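You operate a simulated robot arm through the tools that you are given. There is no shell and no other tool.

The job below is to be done with a simulated robot arm. You get a single attempt, and the scene is never put back.

Task
Fry the potato from the plate in the frying pan till golden.
Fine: start the medium ring at 2; ring off, then move the pan by its handle to the trivet; the other potato stays.

It is judged by the outcome, as a careful person would: the job done as asked, and still so three seconds after it is handed in. It fails if anything else is knocked over, pushed out of place, dropped, spilled or broken.

Robot
A 7-joint arm with a two-finger parallel gripper, fixed in place. Base frame: the origin is at the foot of the arm, x ahead of it, y to its left, z up; the work surface is at about z = 899. Units: mm, degrees, N and s.
With the tool pointing down near the work surface it reaches from about 380 to 900 mm from the base axis. Its first joint turns from -143.0 to 143.0 degrees. Payload 3 kg.
The tool frame sits at the grasp point between the pads (the TCP): z along the fingers, y along the line on which they close. The tips reach 30 mm beyond it. Largest opening 94 mm; finger width 28, thickness 10; the body of the gripper, 50 by 96 mm, starts 55 mm behind the TCP.
Orientation is that of the tool frame in the base frame, as [roll, pitch, yaw] about the fixed x, y, z axes, in that order (R = Rz(yaw) Ry(pitch) Rx(roll)). With the fingers straight down and closing along the base's y, the tool's x points along the base's -x, its y along +y and its z along -z.

Tools
- The arm moves only by the tool apply_moves. Its argument "rows" is a list of rows, each an object (a shift or turn left out is 0, a gripper value left out holds the last) with "turn": the turn, a rotation vector about the tool's x, y, z in degrees, a list of three; "offset": the shift along the tool's x, y, z in mm, a list of three; "jaw": the gripper command, from -1 (shut) to 1 (fully open), values between in proportion. In form: [{"turn": [ax, ay, az], "offset": [dx, dy, dz], "jaw": jaw}, ...]. A call has 1 to 20 rows; each row shifts and turns the commanded pose from where the row before left it, along the tool's axes as they then stand. Each row takes 0.2 s and may step no farther than 50 mm and 8.6 degrees from the row before; otherwise, or with a gripper value out of range, the whole call is refused. A pose out of reach is approached as far as the arm can. The call stops where the force on the tool passes 50 N (or 10 N more than at its start, if that is more) or the arm is blocked; 0.2 s more then pass. Each finger travels about 72 mm/s and halts on what it meets, pressing with about 35 N; the grip force reading is that of the motor and also rises with nothing between the fingers. The clock runs only during rows and for 0.2 s after the last one: add rows that do not move to give the fingers time. It gives the time, the measured TCP pose, the force on the tool (base axes), the opening and the grip force at its end, in the units of the frame above (readings bear some noise), with the torque about the TCP (base axes, N m) and any sound that the robot's microphone picked up.
- Cameras (640 x 400 px; columns grow to the right, rows downward): "scene" is fixed at [400, -499.5, 1639.3]; the picture's right is [0.92, -0.39, 0.00], its down [-0.25, -0.58, -0.78] and it looks along [0.31, 0.71, -0.63] (base axes); focal length 309 px, centre (320, 200). "wrist" rides on the gripper at [76, 14, -103] in the tool frame; the picture's right is [-0.18, 0.98, 0.00], its down [-0.75, -0.14, -0.64] and it looks along [-0.63, -0.12, 0.77] (tool axes); focal length 243 px, centre (320, 200). There is no depth. A picture from a camera that has moved, and an enlarged one, comes with that camera's place and axes in the base frame and with its lens.
- camera(camera): a new picture of that camera. It takes no simulated time.
- inspect(camera, box): a new picture of the part [left, top, right, bottom] of that camera's present view, enlarged. It takes no simulated time.
- sign_off(): hands the job in; it is judged then, once.

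Places have to be worked out from the pictures, the camera data and where the tool is seen. Open the gripper and draw the arm clear of the work before you hand the job in, unless the task says otherwise.

The tools are called after ">>>" as a command line: name --argument value ..., lists and objects as JSON in quotes. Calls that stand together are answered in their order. apply_moves: Moves the arm, as the interface text tells. Its arguments: {"type":"object","properties":{"rows":{"type":"array","items":{"type":"object","properties":{"turn":{"type":"array","items":{"type":"number"}},"offset":{"type":"array","items":{"type":"number"}},"jaw":{"type":"number"}}}}},"required":["rows"]} The other tools are called the same way: camera (camera) takes a picture; inspect (camera, box) takes an enlarged picture of a part of a camera's view; sign_off () hands the job in.

At the start:

```text
clock: 0.0
position: [453.1, 309.9, 1227.2]
ee_rot: [-180.0, 0.0, -180.0]
contact_force: [-0.1, 0.6, -0.1]
ft_torque: [-0.03, 0.04, 0.0]
opening: 94.3
finger_force: 0.1
```

scene: 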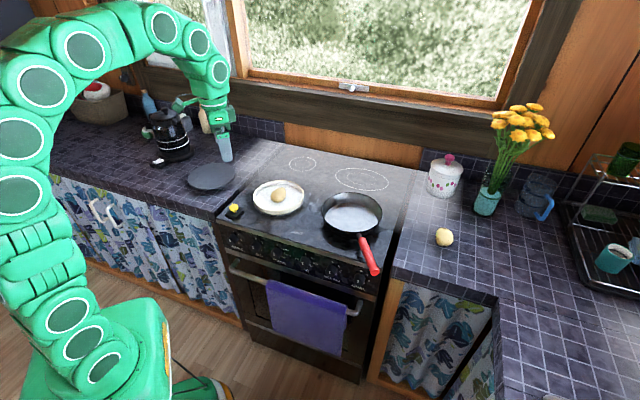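
wrist: 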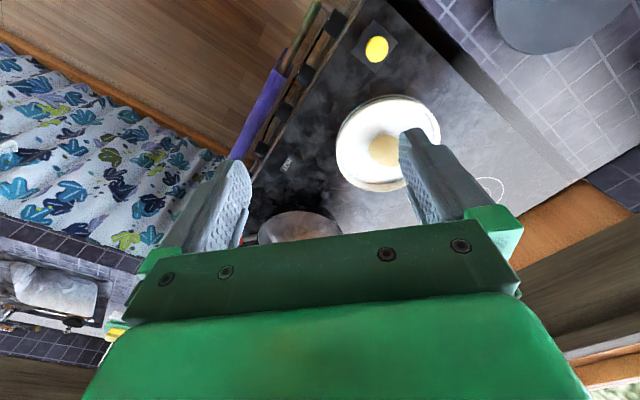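

I start by looking closely at the stove, its knobs, the plate, pan and the dark disc (likely the trivet) before moving anything.

>>> inspect --camera "scene" --box '[220, 140, 420, 300]'

>>> inspect --camera "scene" --box '[215, 220, 395, 320]'

>>> inspect --camera "scene" --box '[120, 80, 300, 220]'

>>> inspect --camera "wrist" --box '[220, 0, 520, 240]'

```text
2.50 times, centred on (320, 220) of scene
camera zoom: at [400.0, -499.5, 1639.3], right [0.92, -0.39, 0.0], down [-0.25, -0.58, -0.78], along [0.31, 0.71, -0.63], focal length 772 px, centre (320, 150)
```

zoom: 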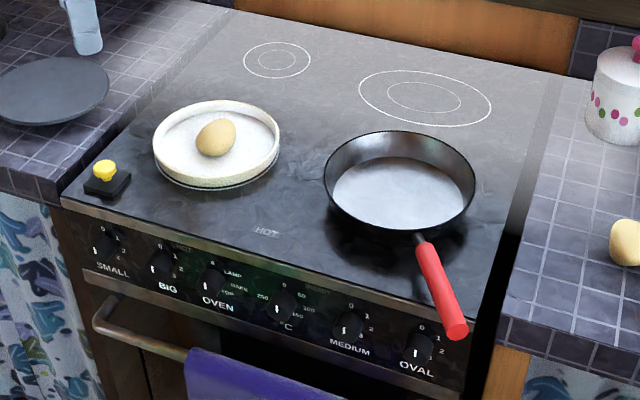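

```text
3.56 times, centred on (305, 270) of scene
camera zoom: at [400.0, -499.5, 1639.3], right [0.92, -0.39, 0.0], down [-0.25, -0.58, -0.78], along [0.31, 0.71, -0.63], focal length 1099 px, centre (373, -49)
```

zoom: 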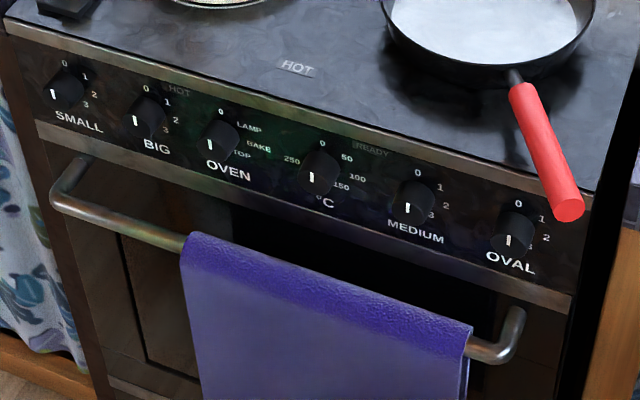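

```text
2.86 times, centred on (210, 150) of scene
camera zoom: at [400.0, -499.5, 1639.3], right [0.92, -0.39, 0.0], down [-0.25, -0.58, -0.78], along [0.31, 0.71, -0.63], focal length 883 px, centre (634, 343)
```

zoom: 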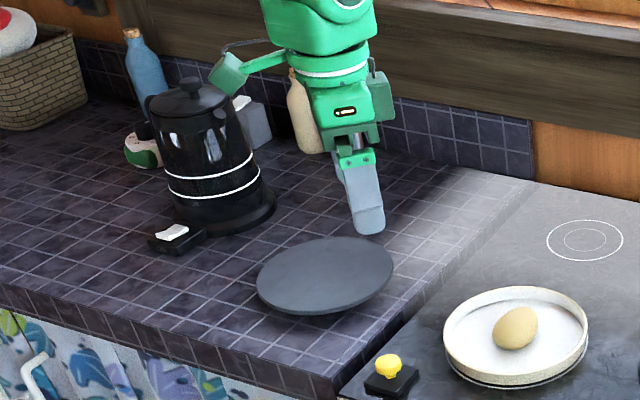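

```text
1.67 times, centred on (370, 120) of wrist
camera zoom: at [378.3, 323.2, 1328.5], right [0.18, 0.98, 0.0], down [0.75, -0.14, 0.64], along [0.63, -0.12, -0.77], focal length 404 px, centre (237, 333)
```

zoom: 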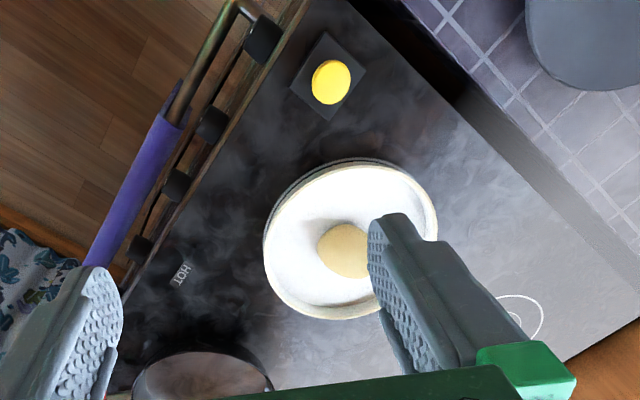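

The pan seems to sit on the front-right ring, the plate on the front-left one, and the dark disc on the left counter looks like the trivet. I zoom in on the knobs and the pan for detail.

>>> inspect --camera "scene" --box '[310, 245, 374, 285]'

>>> inspect --camera "scene" --box '[220, 225, 300, 275]'

>>> inspect --camera "scene" --box '[310, 180, 406, 280]'

>>> inspect --camera "scene" --box '[220, 170, 310, 226]'

>>> inspect --camera "scene" --box '[400, 140, 560, 260]'

```text
10.00 times, centred on (342, 265) of scene
camera zoom: at [400.0, -499.5, 1639.3], right [0.92, -0.39, 0.0], down [-0.25, -0.58, -0.78], along [0.31, 0.71, -0.63], focal length 3090 px, centre (100, -450)
```

zoom: 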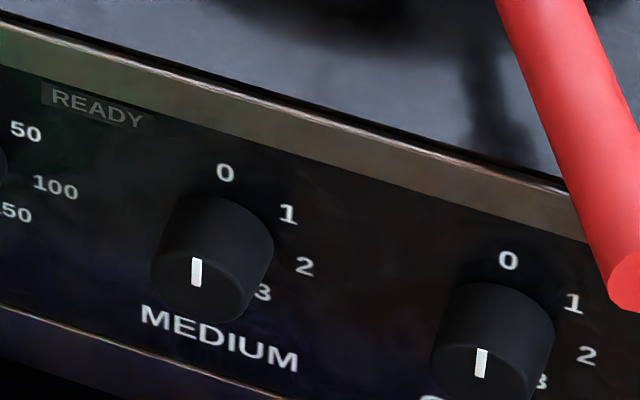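

```text
8.00 times, centred on (260, 250) of scene
camera zoom: at [400.0, -499.5, 1639.3], right [0.92, -0.39, 0.0], down [-0.25, -0.58, -0.78], along [0.31, 0.71, -0.63], focal length 2472 px, centre (800, -200)
```

zoom: 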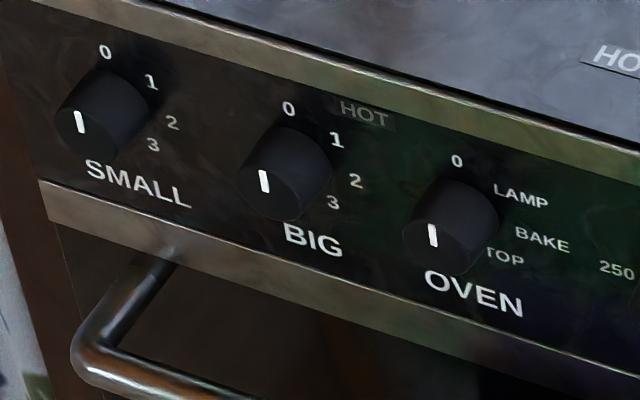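

```text
4.00 times, centred on (358, 230) of scene
camera zoom: at [400.0, -499.5, 1639.3], right [0.92, -0.39, 0.0], down [-0.25, -0.58, -0.78], along [0.31, 0.71, -0.63], focal length 1236 px, centre (168, 80)
```

zoom: 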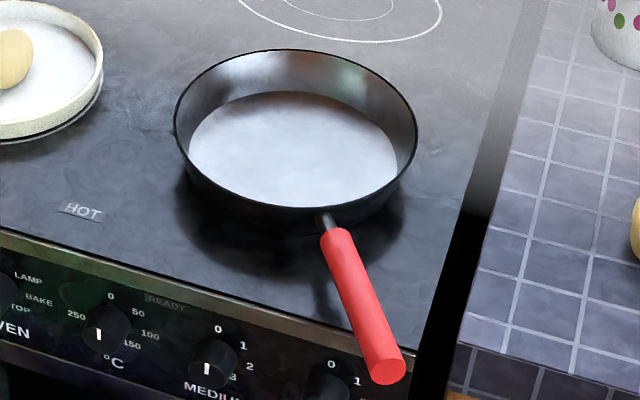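

```text
7.11 times, centred on (265, 198) of scene
camera zoom: at [400.0, -499.5, 1639.3], right [0.92, -0.39, 0.0], down [-0.25, -0.58, -0.78], along [0.31, 0.71, -0.63], focal length 2197 px, centre (711, 214)
```

zoom: 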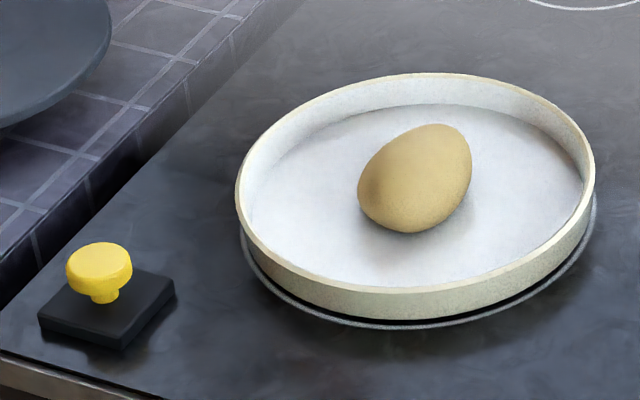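

```text
3.33 times, centred on (480, 200) of scene
camera zoom: at [400.0, -499.5, 1639.3], right [0.92, -0.39, 0.0], down [-0.25, -0.58, -0.78], along [0.31, 0.71, -0.63], focal length 1030 px, centre (-213, 200)
```

zoom: 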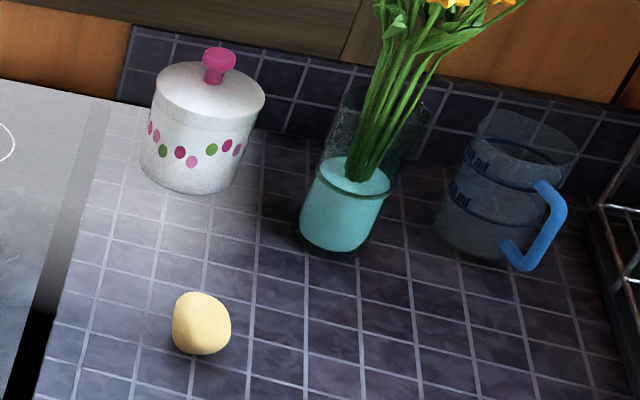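

Labels 0‑1‑2‑3 run clockwise from the top at about 50° per step, all pointers are at 0, and the medium knob is near (685, 68, 843). The plate's potato is judged at about (612, 396); I first fly above it with the jaws open for a closer look.

>>> apply_moves --rows '[{"offset": [-31.8, 17.2, 29.4], "jaw": 1}, {"offset": [-31.8, 17.2, 29.4]}, {"offset": [-31.8, 17.2, 29.4]}, {"offset": [-31.8, 17.2, 29.4]}, {"offset": [-31.8, 17.2, 29.4]}, {"offset": [0, 0, 0]}]'

>>> camera --camera "wrist"

>>> camera --camera "scene"

```text
clock: 1.4
position: [614.8, 396.8, 1076.7]
ee_rot: [180.0, 0.0, -179.9]
contact_force: [0.5, 0.3, -0.6]
ft_torque: [-0.04, 0.01, 0.02]
opening: 93.9
finger_force: 0.0
```

```text
taken
camera wrist: at [539.5, 410.3, 1179.4], right [0.18, 0.98, 0.0], down [0.75, -0.14, 0.64], along [0.63, -0.12, -0.77], focal length 243 px, centre (320, 200)
```

wrist: 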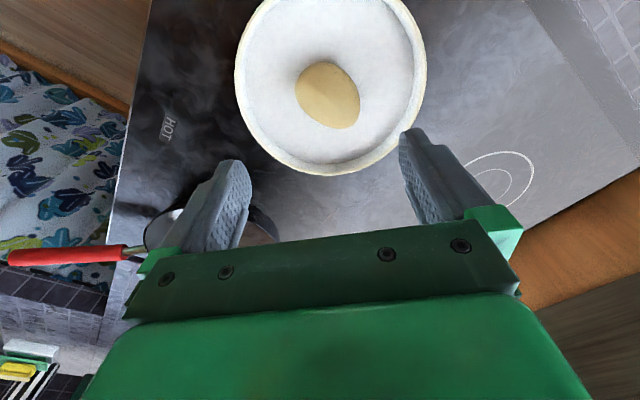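

```text
taken
```

scene: 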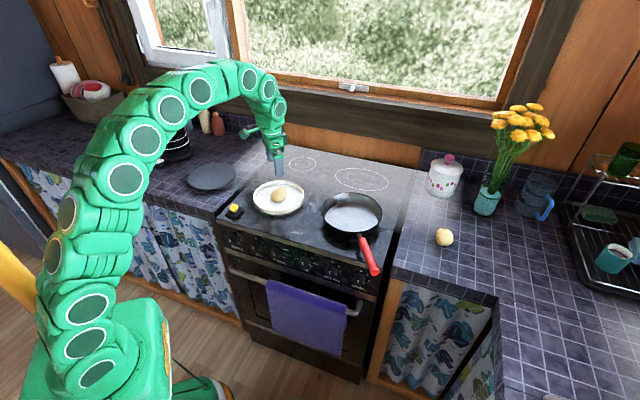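

The potato lies near the plate's centre, its long axis about 25° from base x. I zoom in both views to fix its centre and check my camera calibration against the finger tips.

>>> inspect --camera "wrist" --box '[220, 0, 440, 180]'

>>> inspect --camera "scene" --box '[230, 130, 330, 220]'

```text
2.22 times, centred on (330, 90) of wrist
camera zoom: at [539.5, 410.3, 1179.4], right [0.18, 0.98, 0.0], down [0.75, -0.14, 0.64], along [0.63, -0.12, -0.77], focal length 539 px, centre (298, 444)
```

zoom: 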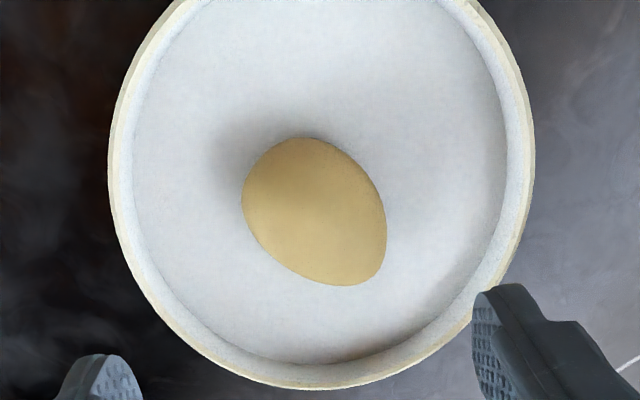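

```text
4.44 times, centred on (280, 175) of scene
camera zoom: at [400.0, -499.5, 1639.3], right [0.92, -0.39, 0.0], down [-0.25, -0.58, -0.78], along [0.31, 0.71, -0.63], focal length 1373 px, centre (498, 311)
```

zoom: 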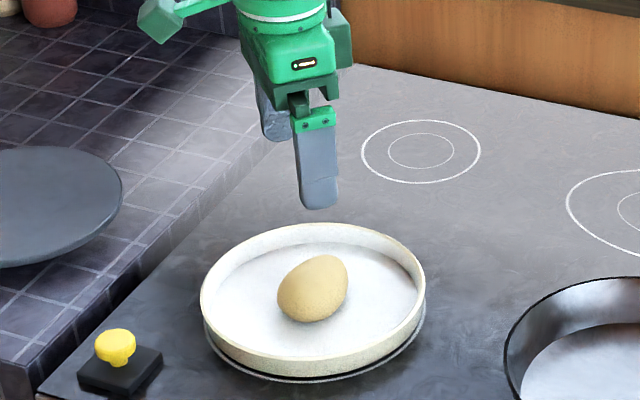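

Both views agree: potato centre ≈ (616, 404, 922), stove top ≈ z 900, and the finger-tip projection matches. I turn the wrist by 25° so the jaws close across the potato's narrow side and lower to about z 957.

>>> apply_moves --rows '[{"offset": [-1.2, 7.2, 0], "turn": [0, 0, -8.3]}, {"offset": [0, 0, 40], "turn": [0, 0, -8.3]}, {"offset": [0, 0, 40], "turn": [0, 0, -8.4]}, {"offset": [0, 0, 38]}, {"offset": [0, 0, 0]}, {"offset": [0, 0, 0]}]'

>>> camera --camera "wrist"

>>> inspect --camera "scene" --box '[230, 130, 330, 220]'

```text
clock: 2.8
position: [612.8, 406.3, 962.5]
ee_rot: [180.0, 0.0, -154.9]
contact_force: [0.8, -0.4, 0.3]
ft_torque: [0.01, -0.02, 0.03]
opening: 94.3
finger_force: 0.2
```

```text
taken
camera wrist: at [539.2, 386.1, 1063.8], right [-0.25, 0.97, 0.0], down [0.74, 0.19, 0.64], along [0.62, 0.16, -0.77], focal length 243 px, centre (320, 200)
```

wrist: 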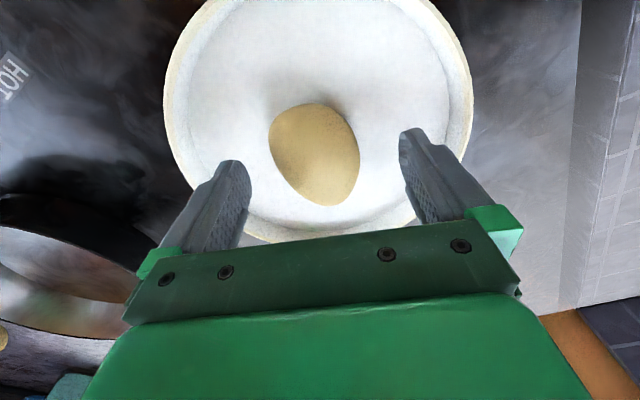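

```text
4.44 times, centred on (280, 175) of scene
camera zoom: at [400.0, -499.5, 1639.3], right [0.92, -0.39, 0.0], down [-0.25, -0.58, -0.78], along [0.31, 0.71, -0.63], focal length 1373 px, centre (498, 311)
```

zoom: 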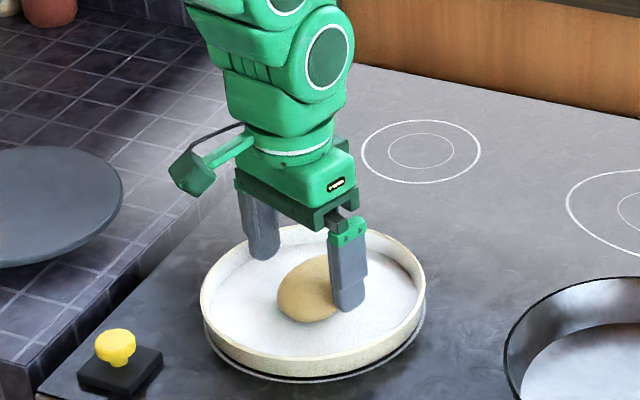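

The wrist view now puts the potato at (616, 403, 922) with the TCP at (613, 406, 962), so a small sideways shift and 23 mm down puts the pads around it. I then close the jaws.

>>> apply_moves --rows '[{"offset": [-1.7, -4.6, 8]}, {"offset": [0, 0, 15]}, {"offset": [0, 0, 0]}, {"jaw": -1}, {"jaw": -1}, {"jaw": -1}, {"jaw": -1}]'

>>> camera --camera "wrist"

>>> inspect --camera "scene" --box '[230, 130, 330, 220]'

```text
clock: 4.4
position: [616.8, 401.4, 938.6]
ee_rot: [180.0, 0.0, -155.0]
contact_force: [0.6, -0.1, 3.1]
ft_torque: [-0.03, 0.0, 0.02]
opening: 55.7
finger_force: 34.8
```

```text
taken
camera wrist: at [542.9, 381.8, 1040.7], right [-0.25, 0.97, 0.0], down [0.74, 0.19, 0.64], along [0.62, 0.16, -0.77], focal length 243 px, centre (320, 200)
```

wrist: 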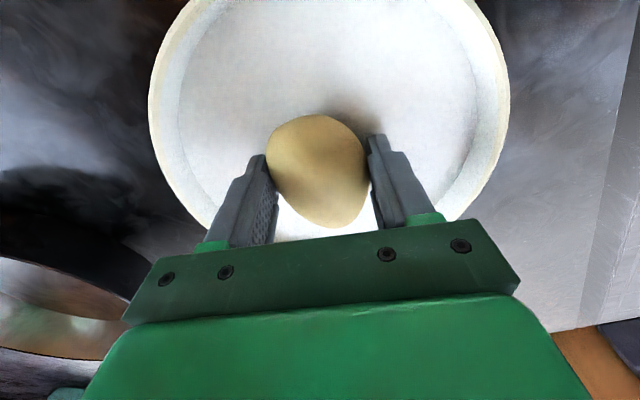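

```text
4.44 times, centred on (280, 175) of scene
camera zoom: at [400.0, -499.5, 1639.3], right [0.92, -0.39, 0.0], down [-0.25, -0.58, -0.78], along [0.31, 0.71, -0.63], focal length 1373 px, centre (498, 311)
```

zoom: 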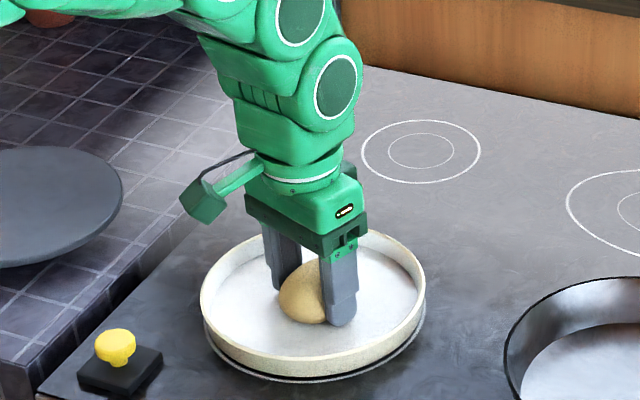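

The jaws stopped on the potato at 55.7 mm with 35 N. I lift it straight up, slowly first, and check that it comes along cleanly without the plate.

>>> apply_moves --rows '[{"offset": [0, 0, -8]}, {"offset": [0, 0, -20]}, {"offset": [0, 0, -30]}, {"offset": [0, 0, -40]}, {"offset": [0, 0, -20]}, {"offset": [0, 0, 0]}]'

>>> camera --camera "wrist"

>>> camera --camera "scene"

```text
clock: 5.8
position: [616.8, 401.6, 1056.8]
ee_rot: [-180.0, 0.0, -154.9]
contact_force: [-0.4, 0.9, -1.5]
ft_torque: [0.01, 0.02, -0.01]
opening: 55.8
finger_force: 35.2
```

```text
taken
camera wrist: at [542.7, 381.6, 1158.2], right [-0.25, 0.97, 0.0], down [0.74, 0.19, 0.64], along [0.62, 0.16, -0.77], focal length 243 px, centre (320, 200)
```

wrist: 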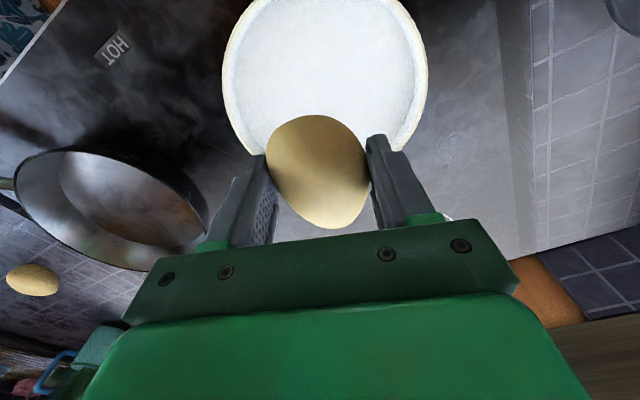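

```text
taken
```

scene: 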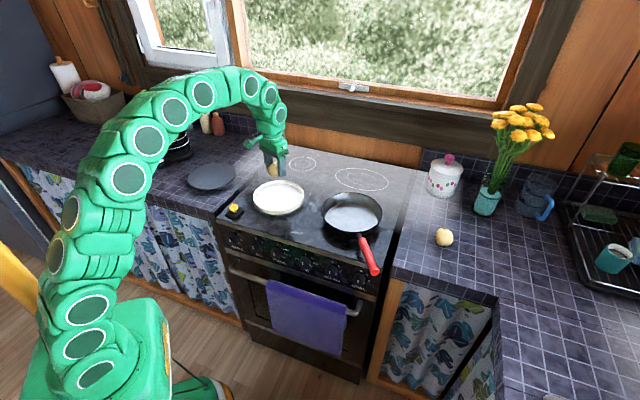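

The potato is held firmly and the plate stayed put. The pan centre is estimated near (819, 199); I carry the potato over there at z ≈ 1057.

>>> apply_moves --rows '[{"offset": [-10, -28, 0]}, {"offset": [-16.2, -44.9, 0]}, {"offset": [-16.2, -44.9, 0]}, {"offset": [-16.2, -44.9, 0]}, {"offset": [-16.2, -44.9, 0]}, {"offset": [-12.2, -35.0, 0]}, {"offset": [-10, -26.8, 0]}, {"offset": [0, 0, 0]}, {"offset": [0, 0, 0]}]'

>>> camera --camera "wrist"

>>> camera --camera "scene"

```text
clock: 7.8
position: [818.7, 197.7, 1055.0]
ee_rot: [-179.9, 0.0, -154.8]
contact_force: [0.4, 0.4, -1.8]
ft_torque: [0.0, 0.01, 0.01]
opening: 55.7
finger_force: 34.8
```

```text
taken
camera wrist: at [743.7, 177.2, 1157.4], right [-0.25, 0.97, 0.0], down [0.74, 0.19, 0.64], along [0.62, 0.16, -0.77], focal length 243 px, centre (320, 200)
```

wrist: 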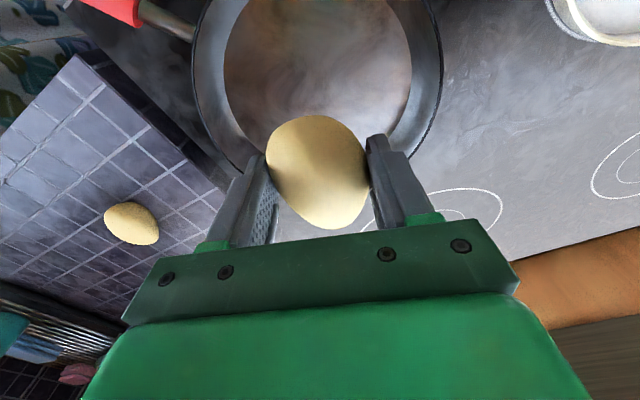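

```text
taken
```

scene: 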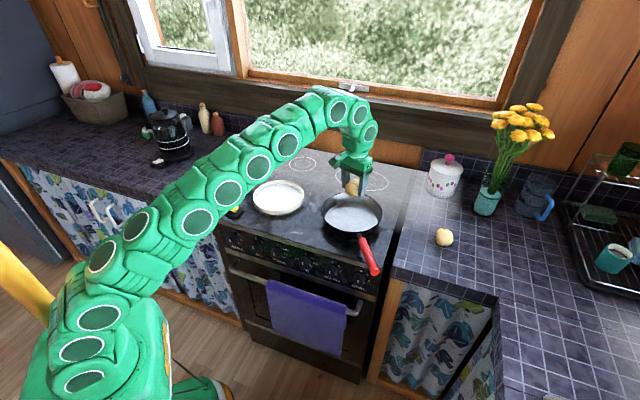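

The pan floor looks centred under the gripper in the wrist's left-right direction. I zoom in to check the front-back centring before lowering.

>>> inspect --camera "wrist" --box '[160, 0, 480, 200]'

>>> inspect --camera "scene" --box '[300, 150, 396, 240]'

```text
2.00 times, centred on (320, 100) of wrist
camera zoom: at [743.7, 177.2, 1157.4], right [-0.25, 0.97, 0.0], down [0.74, 0.19, 0.64], along [0.62, 0.16, -0.77], focal length 485 px, centre (320, 400)
```

zoom: 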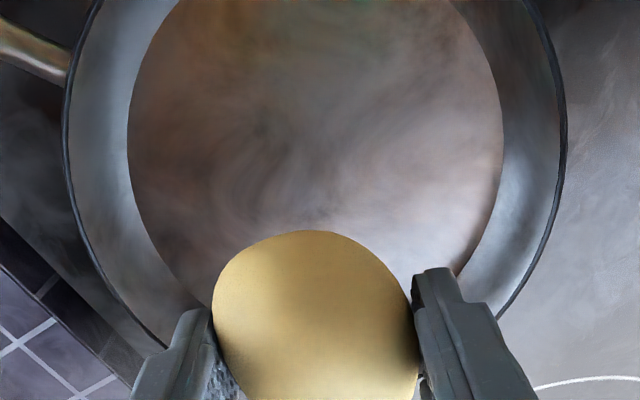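

```text
4.44 times, centred on (348, 195) of scene
camera zoom: at [400.0, -499.5, 1639.3], right [0.92, -0.39, 0.0], down [-0.25, -0.58, -0.78], along [0.31, 0.71, -0.63], focal length 1373 px, centre (196, 222)
```

zoom: 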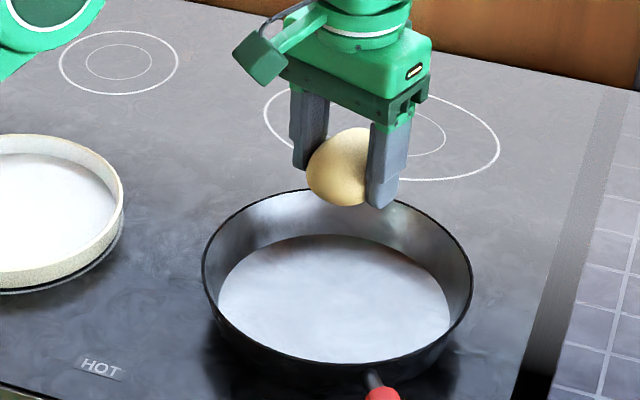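

Accounting for perspective, the pan-floor centre agrees with (818, 198), right below the gripper. I lower the potato into the pan, slowing near the floor.

>>> apply_moves --rows '[{"offset": [0, 0, 30]}, {"offset": [0, 0, 35]}, {"offset": [0, 0, 25]}, {"offset": [0, 0, 12]}, {"offset": [0, 0, 4]}, {"offset": [0, 0, 0]}]'

>>> inspect --camera "scene" --box '[300, 150, 396, 240]'

>>> camera --camera "wrist"

```text
clock: 9.2
position: [819.2, 198.2, 950.9]
ee_rot: [180.0, 0.0, -154.9]
contact_force: [0.0, -0.6, -1.8]
ft_torque: [0.04, -0.01, 0.01]
opening: 55.5
finger_force: 34.9
```

```text
4.44 times, centred on (348, 195) of scene
camera zoom: at [400.0, -499.5, 1639.3], right [0.92, -0.39, 0.0], down [-0.25, -0.58, -0.78], along [0.31, 0.71, -0.63], focal length 1373 px, centre (196, 222)
```

zoom: 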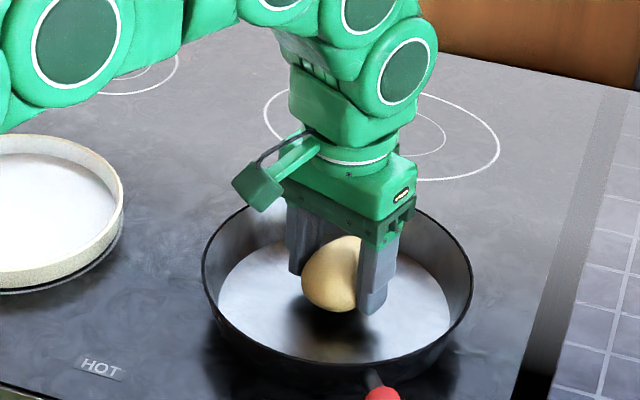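

```text
taken
camera wrist: at [745.2, 177.4, 1052.5], right [-0.25, 0.97, 0.0], down [0.74, 0.19, 0.64], along [0.62, 0.16, -0.77], focal length 243 px, centre (320, 200)
```

wrist: 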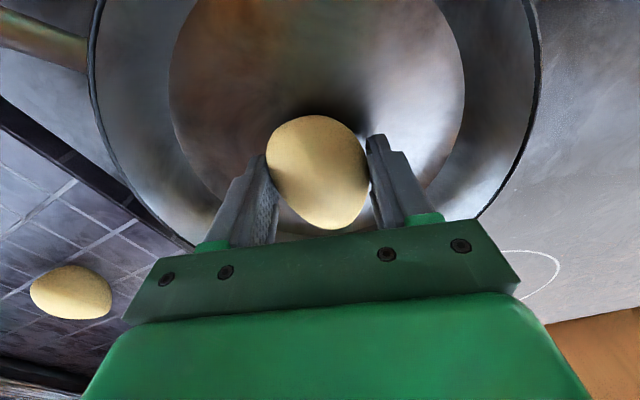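

The potato is inside the rim and clear of the walls. I ease it down a few millimetres at a time until the force shows the pan floor.

>>> apply_moves --rows '[{"offset": [0, 0, 3]}, {"offset": [0, 0, 2]}, {"offset": [0, 0, 2]}, {"offset": [0, 0, 0]}]'

```text
clock: 10.2
position: [819.7, 196.8, 944.3]
ee_rot: [-180.0, 0.0, -155.1]
contact_force: [-0.2, 0.0, -3.0]
ft_torque: [0.01, 0.0, 0.01]
opening: 55.7
finger_force: 35.3
```

>>> apply_moves --rows '[{"offset": [0, 0, 2]}, {"offset": [0, 0, 1.5]}, {"offset": [0, 0, 0]}]'

>>> inspect --camera "scene" --box '[320, 180, 384, 230]'

```text
clock: 11.0
position: [818.6, 197.0, 939.8]
ee_rot: [180.0, 0.0, -155.0]
contact_force: [0.1, -0.8, -1.3]
ft_torque: [0.0, 0.02, 0.01]
opening: 55.5
finger_force: 35.1
```

```text
8.00 times, centred on (352, 205) of scene
camera zoom: at [400.0, -499.5, 1639.3], right [0.92, -0.39, 0.0], down [-0.25, -0.58, -0.78], along [0.31, 0.71, -0.63], focal length 2472 px, centre (64, 160)
```

zoom: 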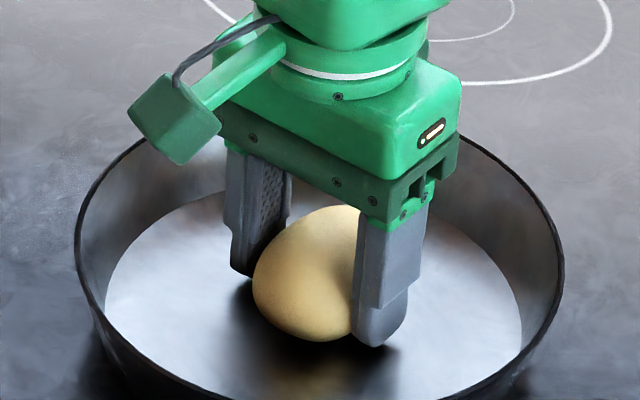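

No firm contact yet (about −1.3 N, i.e. just the potato's weight). I keep easing down.

>>> apply_moves --rows '[{"offset": [0, 0, 1.5]}, {"offset": [0, 0, 1.0]}, {"offset": [0, 0, 0]}]'

>>> inspect --camera "scene" --box '[320, 180, 384, 230]'

```text
clock: 11.8
position: [819.4, 197.2, 937.5]
ee_rot: [179.9, 0.0, -154.9]
contact_force: [-1.1, 0.0, 5.1]
ft_torque: [-0.03, -0.01, 0.0]
opening: 55.3
finger_force: 35.3
```

```text
8.00 times, centred on (352, 205) of scene
camera zoom: at [400.0, -499.5, 1639.3], right [0.92, -0.39, 0.0], down [-0.25, -0.58, -0.78], along [0.31, 0.71, -0.63], focal length 2472 px, centre (64, 160)
```

zoom: 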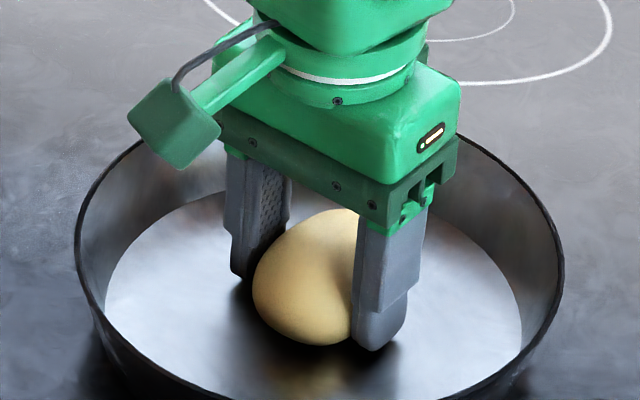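

The upward 5 N shows the potato is resting on the pan floor. I open the jaws and lift straight out.

>>> apply_moves --rows '[{"jaw": 0.4}, {"jaw": 0.7}, {"jaw": 0.8}, {"offset": [0, 0, 0]}, {"offset": [0, 0, -15]}, {"offset": [0, 0, -40]}, {"offset": [0, 0, -45]}, {"offset": [0, 0, -45]}, {"offset": [0, 0, 0]}]'

>>> camera --camera "wrist"

>>> inspect --camera "scene" --box '[310, 160, 406, 280]'

```text
clock: 13.8
position: [820.1, 199.1, 1081.7]
ee_rot: [-179.9, 0.0, -155.0]
contact_force: [0.7, -0.1, 0.1]
ft_torque: [0.02, -0.02, -0.05]
opening: 84.6
finger_force: 0.1
```

```text
taken
camera wrist: at [745.4, 177.9, 1184.1], right [-0.25, 0.97, 0.0], down [0.74, 0.19, 0.64], along [0.62, 0.16, -0.77], focal length 243 px, centre (320, 200)
```

wrist: 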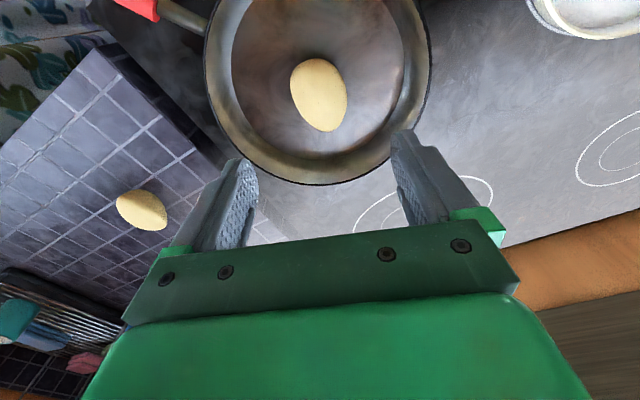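

```text
3.33 times, centred on (358, 220) of scene
camera zoom: at [400.0, -499.5, 1639.3], right [0.92, -0.39, 0.0], down [-0.25, -0.58, -0.78], along [0.31, 0.71, -0.63], focal length 1030 px, centre (193, 133)
```

zoom: 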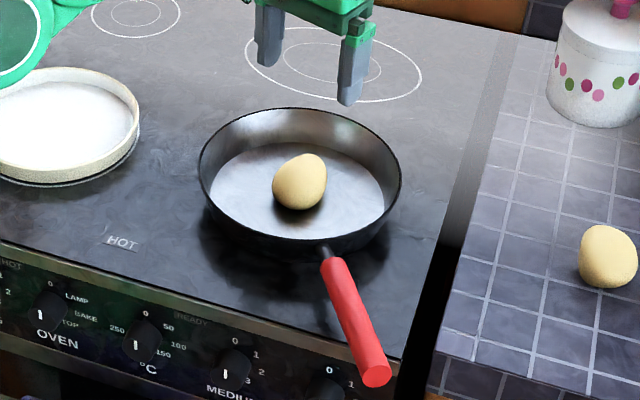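

The potato lies in the middle of the pan. Triangulating, the handle runs from about (780, 63, 945) to (740, −78, 967), and the medium knob's face is well left of it. I back the arm off above the front edge, square it to the stove (45°), then start tilting the tool toward horizontal.

>>> apply_moves --rows '[{"offset": [30, -10.7, 2.5]}, {"offset": [44.1, -15.7, 3.7]}, {"offset": [44.1, -15.7, 3.7]}, {"offset": [44.1, -15.7, 3.7]}, {"offset": [44.1, -15.7, 3.7]}, {"offset": [40, -14.2, 3.3]}, {"offset": [18.1, -6.2, 1.4]}, {"turn": [0, 0, -8]}, {"turn": [0, 0, -8]}, {"turn": [0, 0, -4]}, {"turn": [0, 0, 0]}]'

>>> camera --camera "wrist"

>>> camera --camera "scene"

```text
clock: 16.2
position: [619.0, 0.6, 1060.7]
ee_rot: [180.0, 0.1, -135.0]
contact_force: [-0.6, 0.6, 0.2]
ft_torque: [-0.05, -0.01, -0.02]
opening: 84.7
finger_force: 0.1
```

```text
taken
camera wrist: at [555.9, -44.6, 1163.2], right [-0.57, 0.82, 0.0], down [0.63, 0.43, 0.64], along [0.53, 0.36, -0.77], focal length 243 px, centre (320, 200)
```

wrist: 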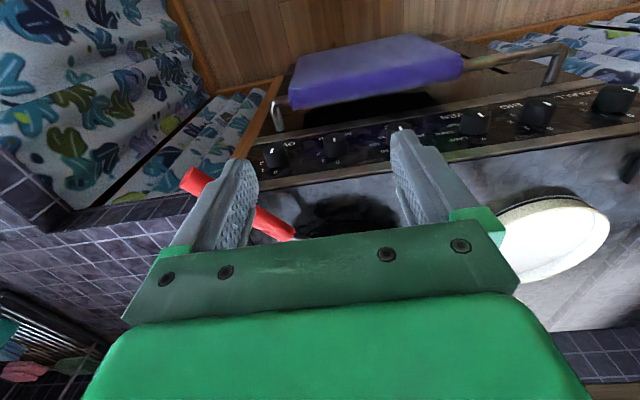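

```text
taken
```

scene: 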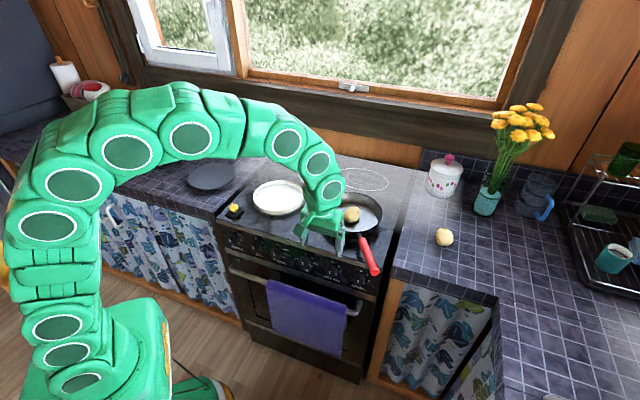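

From here the wrist camera sees the whole row of knobs. I zoom in on the medium and oval knobs to triangulate them.

>>> inspect --camera "wrist" --box '[240, 100, 440, 200]'

>>> inspect --camera "wrist" --box '[300, 120, 364, 170]'

```text
3.20 times, centred on (340, 150) of wrist
camera zoom: at [555.9, -44.6, 1163.2], right [-0.57, 0.82, 0.0], down [0.63, 0.43, 0.64], along [0.53, 0.36, -0.77], focal length 776 px, centre (256, 360)
```

zoom: 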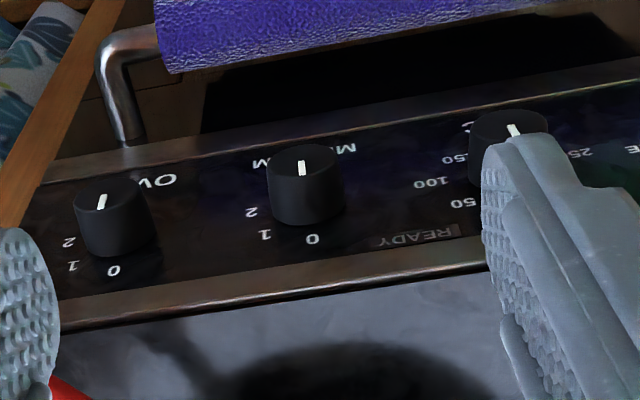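

```text
8.00 times, centred on (332, 145) of wrist
camera zoom: at [555.9, -44.6, 1163.2], right [-0.57, 0.82, 0.0], down [0.63, 0.43, 0.64], along [0.53, 0.36, -0.77], focal length 1941 px, centre (224, 640)
```

zoom: 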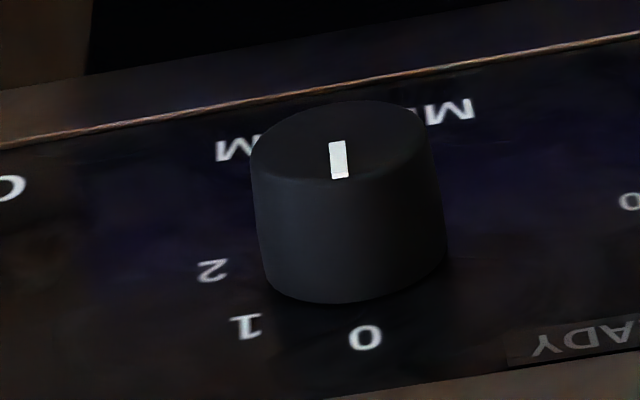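

Triangulated: medium knob face centre ≈ (675, 63, 827), panel about 27 mm behind it, knob Ø ≈ 33 mm, pointer at 0. I now tilt the tool toward the panel in place, half way first.

>>> apply_moves --rows '[{"turn": [0, -8.2, 0]}, {"turn": [0, -8.2, 0]}, {"turn": [0, -8.2, 0]}, {"turn": [0, -8.2, 0]}, {"turn": [0, -8.2, 0]}, {"turn": [0, -8.2, 0]}, {"turn": [0, 0, 0]}]'

>>> camera --camera "scene"

```text
clock: 17.8
position: [619.7, 0.1, 1061.0]
ee_rot: [-179.9, 49.3, -135.0]
contact_force: [0.1, 1.0, 0.0]
ft_torque: [-0.04, -0.01, -0.02]
opening: 84.6
finger_force: 0.2
```

```text
taken
```

scene: 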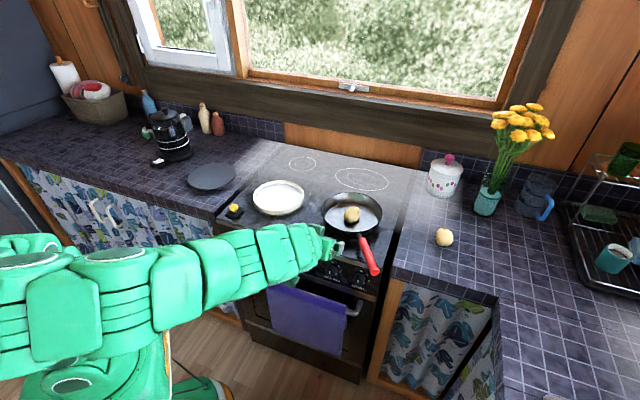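

The arm handles the tilt well. I finish tilting to horizontal.

>>> apply_moves --rows '[{"turn": [0, -8.2, 0]}, {"turn": [0, -8.2, 0]}, {"turn": [0, -8.2, 0]}, {"turn": [0, -8.2, 0]}, {"turn": [0, -8.0, 0]}, {"turn": [0, 0, 0]}]'

>>> camera --camera "scene"

>>> camera --camera "wrist"

```text
clock: 19.2
position: [620.4, -0.2, 1061.4]
ee_rot: [8.8, 89.9, 53.7]
contact_force: [-0.2, 0.9, 0.0]
ft_torque: [-0.02, 0.0, 0.01]
opening: 84.6
finger_force: 0.1
```

```text
taken
```

scene: 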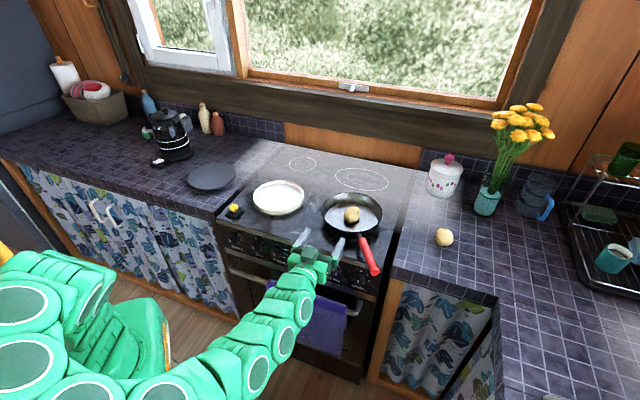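

```text
taken
camera wrist: at [537.5, -63.7, 983.9], right [-0.7, 0.69, 0.18], down [-0.35, -0.55, 0.75], along [0.62, 0.46, 0.63], focal length 243 px, centre (320, 200)
```

wrist: 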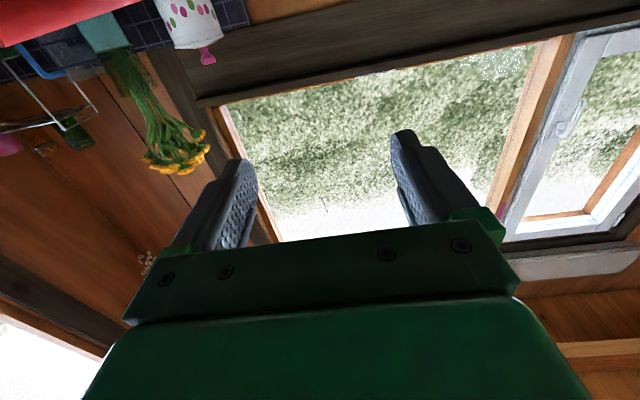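

The tool is horizontal and square to the panel, with the elbow swung out low over the floor. I narrow the jaws to about 61 mm, lower toward knob height and shift 6 mm left to line up with the medium knob.

>>> apply_moves --rows '[{"offset": [30, 6.2, 0], "jaw": 0.3}, {"offset": [40, 0, 0]}, {"offset": [40, 0, 0]}, {"offset": [40, 0, 0]}, {"offset": [40, 0, 0]}, {"offset": [0, 0, 0]}]'

>>> camera --camera "scene"

>>> camera --camera "wrist"

```text
clock: 20.6
position: [632.6, -34.1, 885.7]
ee_rot: [113.4, 89.6, 159.0]
contact_force: [0.0, 0.1, 0.5]
ft_torque: [-0.01, 0.03, 0.02]
opening: 60.9
finger_force: 0.1
out of reach, approached as far as the arm can: row 3, 4, 5
```

```text
taken
```

scene: 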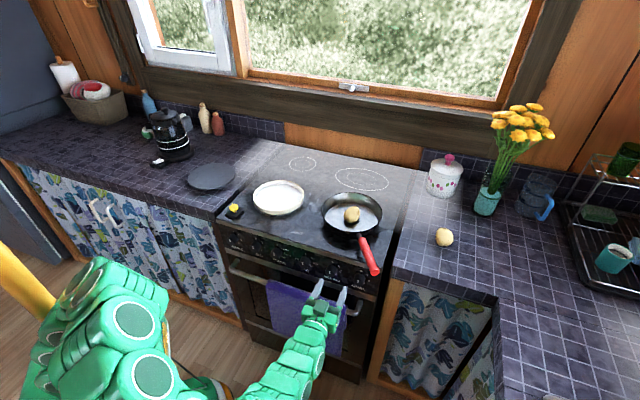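

```text
taken
camera wrist: at [551.0, -98.7, 808.5], right [-0.7, 0.69, 0.19], down [-0.35, -0.56, 0.75], along [0.62, 0.46, 0.63], focal length 243 px, centre (320, 200)
```

wrist: 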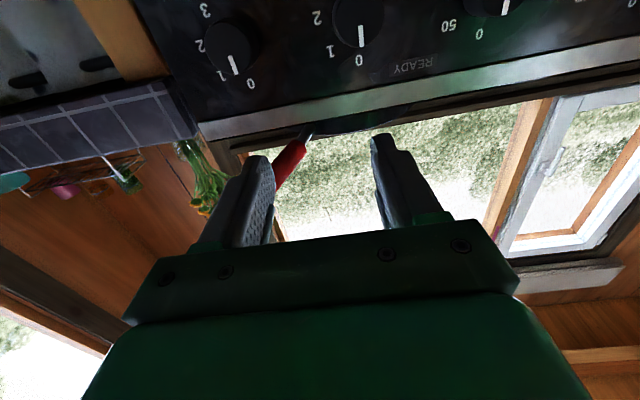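

Going lower with a fully horizontal tool is out of reach in this elbow-low posture (nothing was touched). I raise back up and tilt the tool to about 41° below horizontal, a posture that was comfortable before.

>>> apply_moves --rows '[{"offset": [-35, 0, 0]}, {"offset": [-45, 0, 0]}, {"offset": [-45, 0, 0]}, {"offset": [-35, 0, 0]}, {"turn": [0, 8.2, 0]}, {"turn": [0, 8.2, 0]}, {"turn": [0, 8.2, 0]}, {"turn": [0, 8.2, 0]}, {"turn": [0, 8.2, 0]}, {"turn": [0, 0, 0]}]'

>>> camera --camera "scene"

>>> camera --camera "wrist"

```text
clock: 22.8
position: [632.6, -34.1, 1047.3]
ee_rot: [179.9, 48.8, -135.0]
contact_force: [-0.4, -0.7, 0.4]
ft_torque: [0.0, 0.01, 0.0]
opening: 61.3
finger_force: 0.0
```

```text
taken
```

scene: 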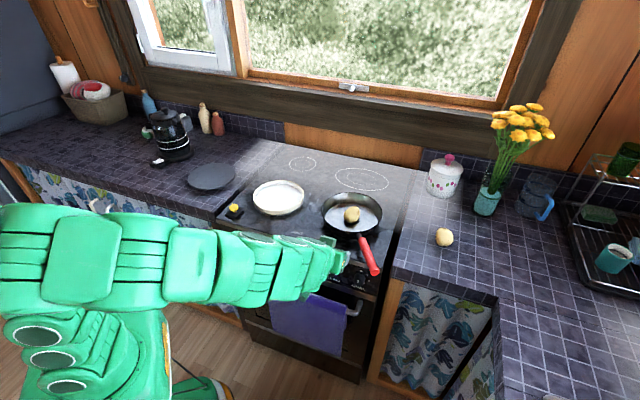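

```text
taken
camera wrist: at [533.3, -115.0, 1056.3], right [-0.61, 0.78, 0.14], down [0.11, -0.09, 0.99], along [0.78, 0.62, -0.03], focal length 243 px, centre (320, 200)
```

wrist: 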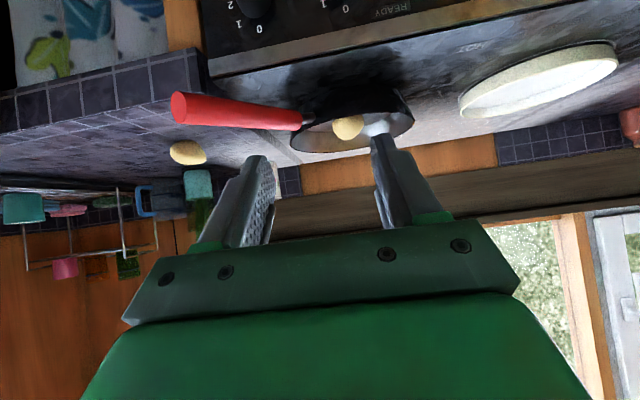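

At 41° below horizontal the arm is in a comfortable posture at (633, −34, 1047). I lower it toward a point in front of the medium knob at about z 867, checking reach.

>>> apply_moves --rows '[{"offset": [25.8, 7.7, 25.2]}, {"offset": [25.8, 7.7, 25.2]}, {"offset": [25.8, 7.7, 25.2]}, {"offset": [25.8, 7.7, 25.2]}, {"offset": [25.8, 7.7, 25.2]}, {"offset": [0, 0, 0]}]'

>>> camera --camera "scene"

>>> camera --camera "wrist"

```text
clock: 24.2
position: [614.1, -0.9, 866.7]
ee_rot: [179.9, 49.0, -135.0]
contact_force: [-0.1, 0.7, -0.7]
ft_torque: [-0.03, 0.01, -0.01]
opening: 61.1
finger_force: 0.0
```

```text
taken
```

scene: 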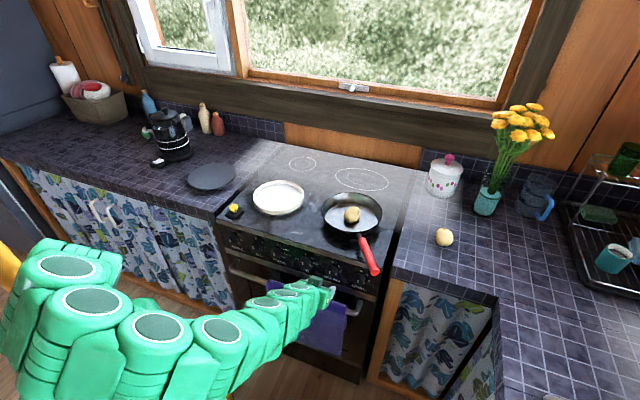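

```text
taken
camera wrist: at [514.7, -80.9, 876.5], right [-0.61, 0.78, 0.14], down [0.11, -0.09, 0.99], along [0.78, 0.62, -0.03], focal length 243 px, centre (320, 200)
```

wrist: 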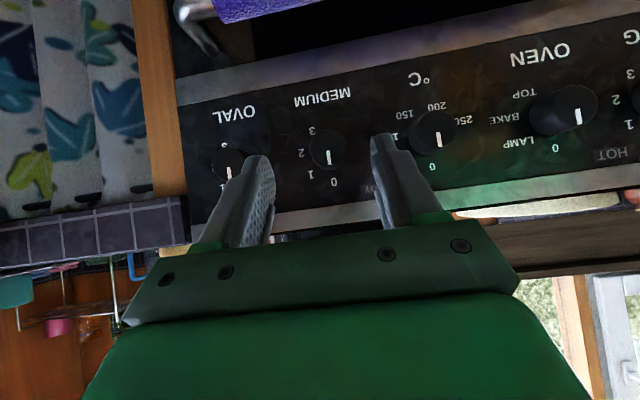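

Reached, with a superb view of the medium knob straight ahead. I zoom in to measure the label angles and centre.

>>> inspect --camera "wrist" --box '[280, 90, 380, 200]'

>>> inspect --camera "scene" --box '[280, 250, 400, 330]'

```text
3.64 times, centred on (330, 145) of wrist
camera zoom: at [514.7, -80.9, 876.5], right [-0.61, 0.78, 0.14], down [0.11, -0.09, 0.99], along [0.78, 0.62, -0.03], focal length 882 px, centre (284, 400)
```

zoom: 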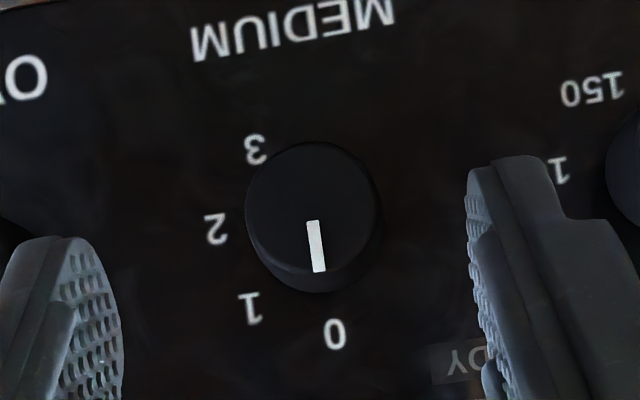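

```text
5.00 times, centred on (340, 290) of scene
camera zoom: at [400.0, -499.5, 1639.3], right [0.92, -0.39, 0.0], down [-0.25, -0.58, -0.78], along [0.31, 0.71, -0.63], focal length 1545 px, centre (220, -250)
```

zoom: 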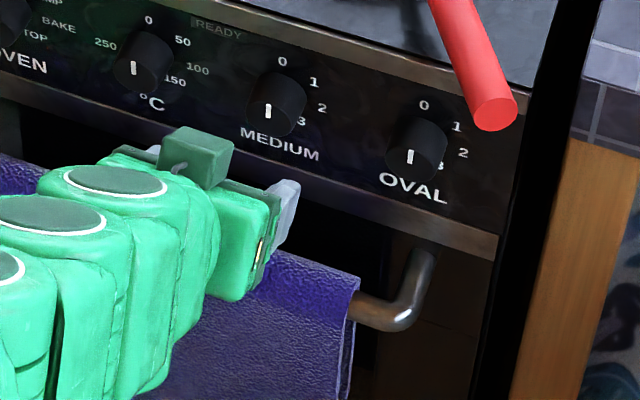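

The pose gives knob axis at q≈433 mm along the front, z≈825, and label 2 lies 100° clockwise of 0 (50° per step). Before gripping I rehearse in free air: rotate the tool −50° about the knob's axis direction to see whether the arm can follow.

>>> apply_moves --rows '[{"turn": [5.465, 0, -6.29]}, {"turn": [5.465, 0, -6.29]}, {"turn": [5.465, 0, -6.29]}, {"turn": [5.465, 0, -6.29]}, {"turn": [5.465, 0, -6.29]}, {"turn": [5.465, 0, -6.29]}, {"turn": [0, 0, 0]}]'

>>> camera --camera "scene"

```text
clock: 25.8
position: [669.3, -22.1, 905.2]
ee_rot: [-130.7, 35.3, -100.9]
contact_force: [0.8, -0.3, -0.4]
ft_torque: [0.0, -0.01, -0.03]
opening: 61.1
finger_force: 0.0
out of reach, approached as far as the arm can: row 3, 4, 5, 6
```

```text
taken
```

scene: 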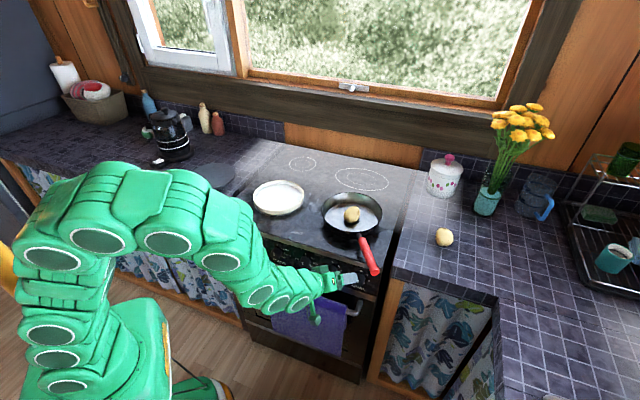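

The arm switched to an elbow-up posture partway and stopped at about −38° of rotation, touching nothing. I shift it back in front of the knob in this posture (staying about 100 mm clear of the panel) to see what it can reach.

>>> apply_moves --rows '[{"offset": [4.8, 19.9, -12.6]}, {"offset": [4.8, 19.9, -12.6]}, {"offset": [4.7, 19.8, -12.6]}, {"offset": [0, 0, 0]}]'

>>> camera --camera "wrist"

>>> camera --camera "scene"

```text
clock: 26.8
position: [658.3, -19.8, 901.1]
ee_rot: [-130.9, 35.4, -100.9]
contact_force: [-1.0, 0.4, -0.3]
ft_torque: [-0.01, -0.03, 0.02]
opening: 61.3
finger_force: 0.2
out of reach, approached as far as the arm can: row 1, 2, 3
```

```text
taken
camera wrist: at [555.3, -97.3, 901.9], right [-0.52, 0.69, -0.5], down [-0.33, 0.38, 0.87], along [0.79, 0.62, 0.03], focal length 243 px, centre (320, 200)
```

wrist: 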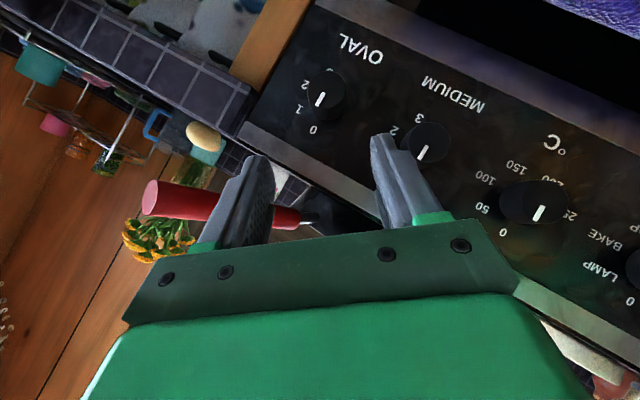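

```text
taken
```

scene: 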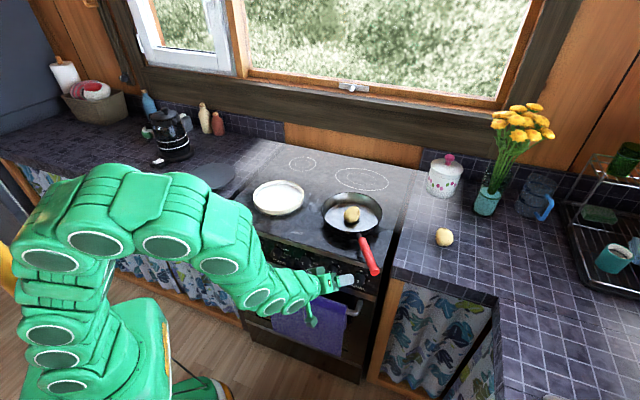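

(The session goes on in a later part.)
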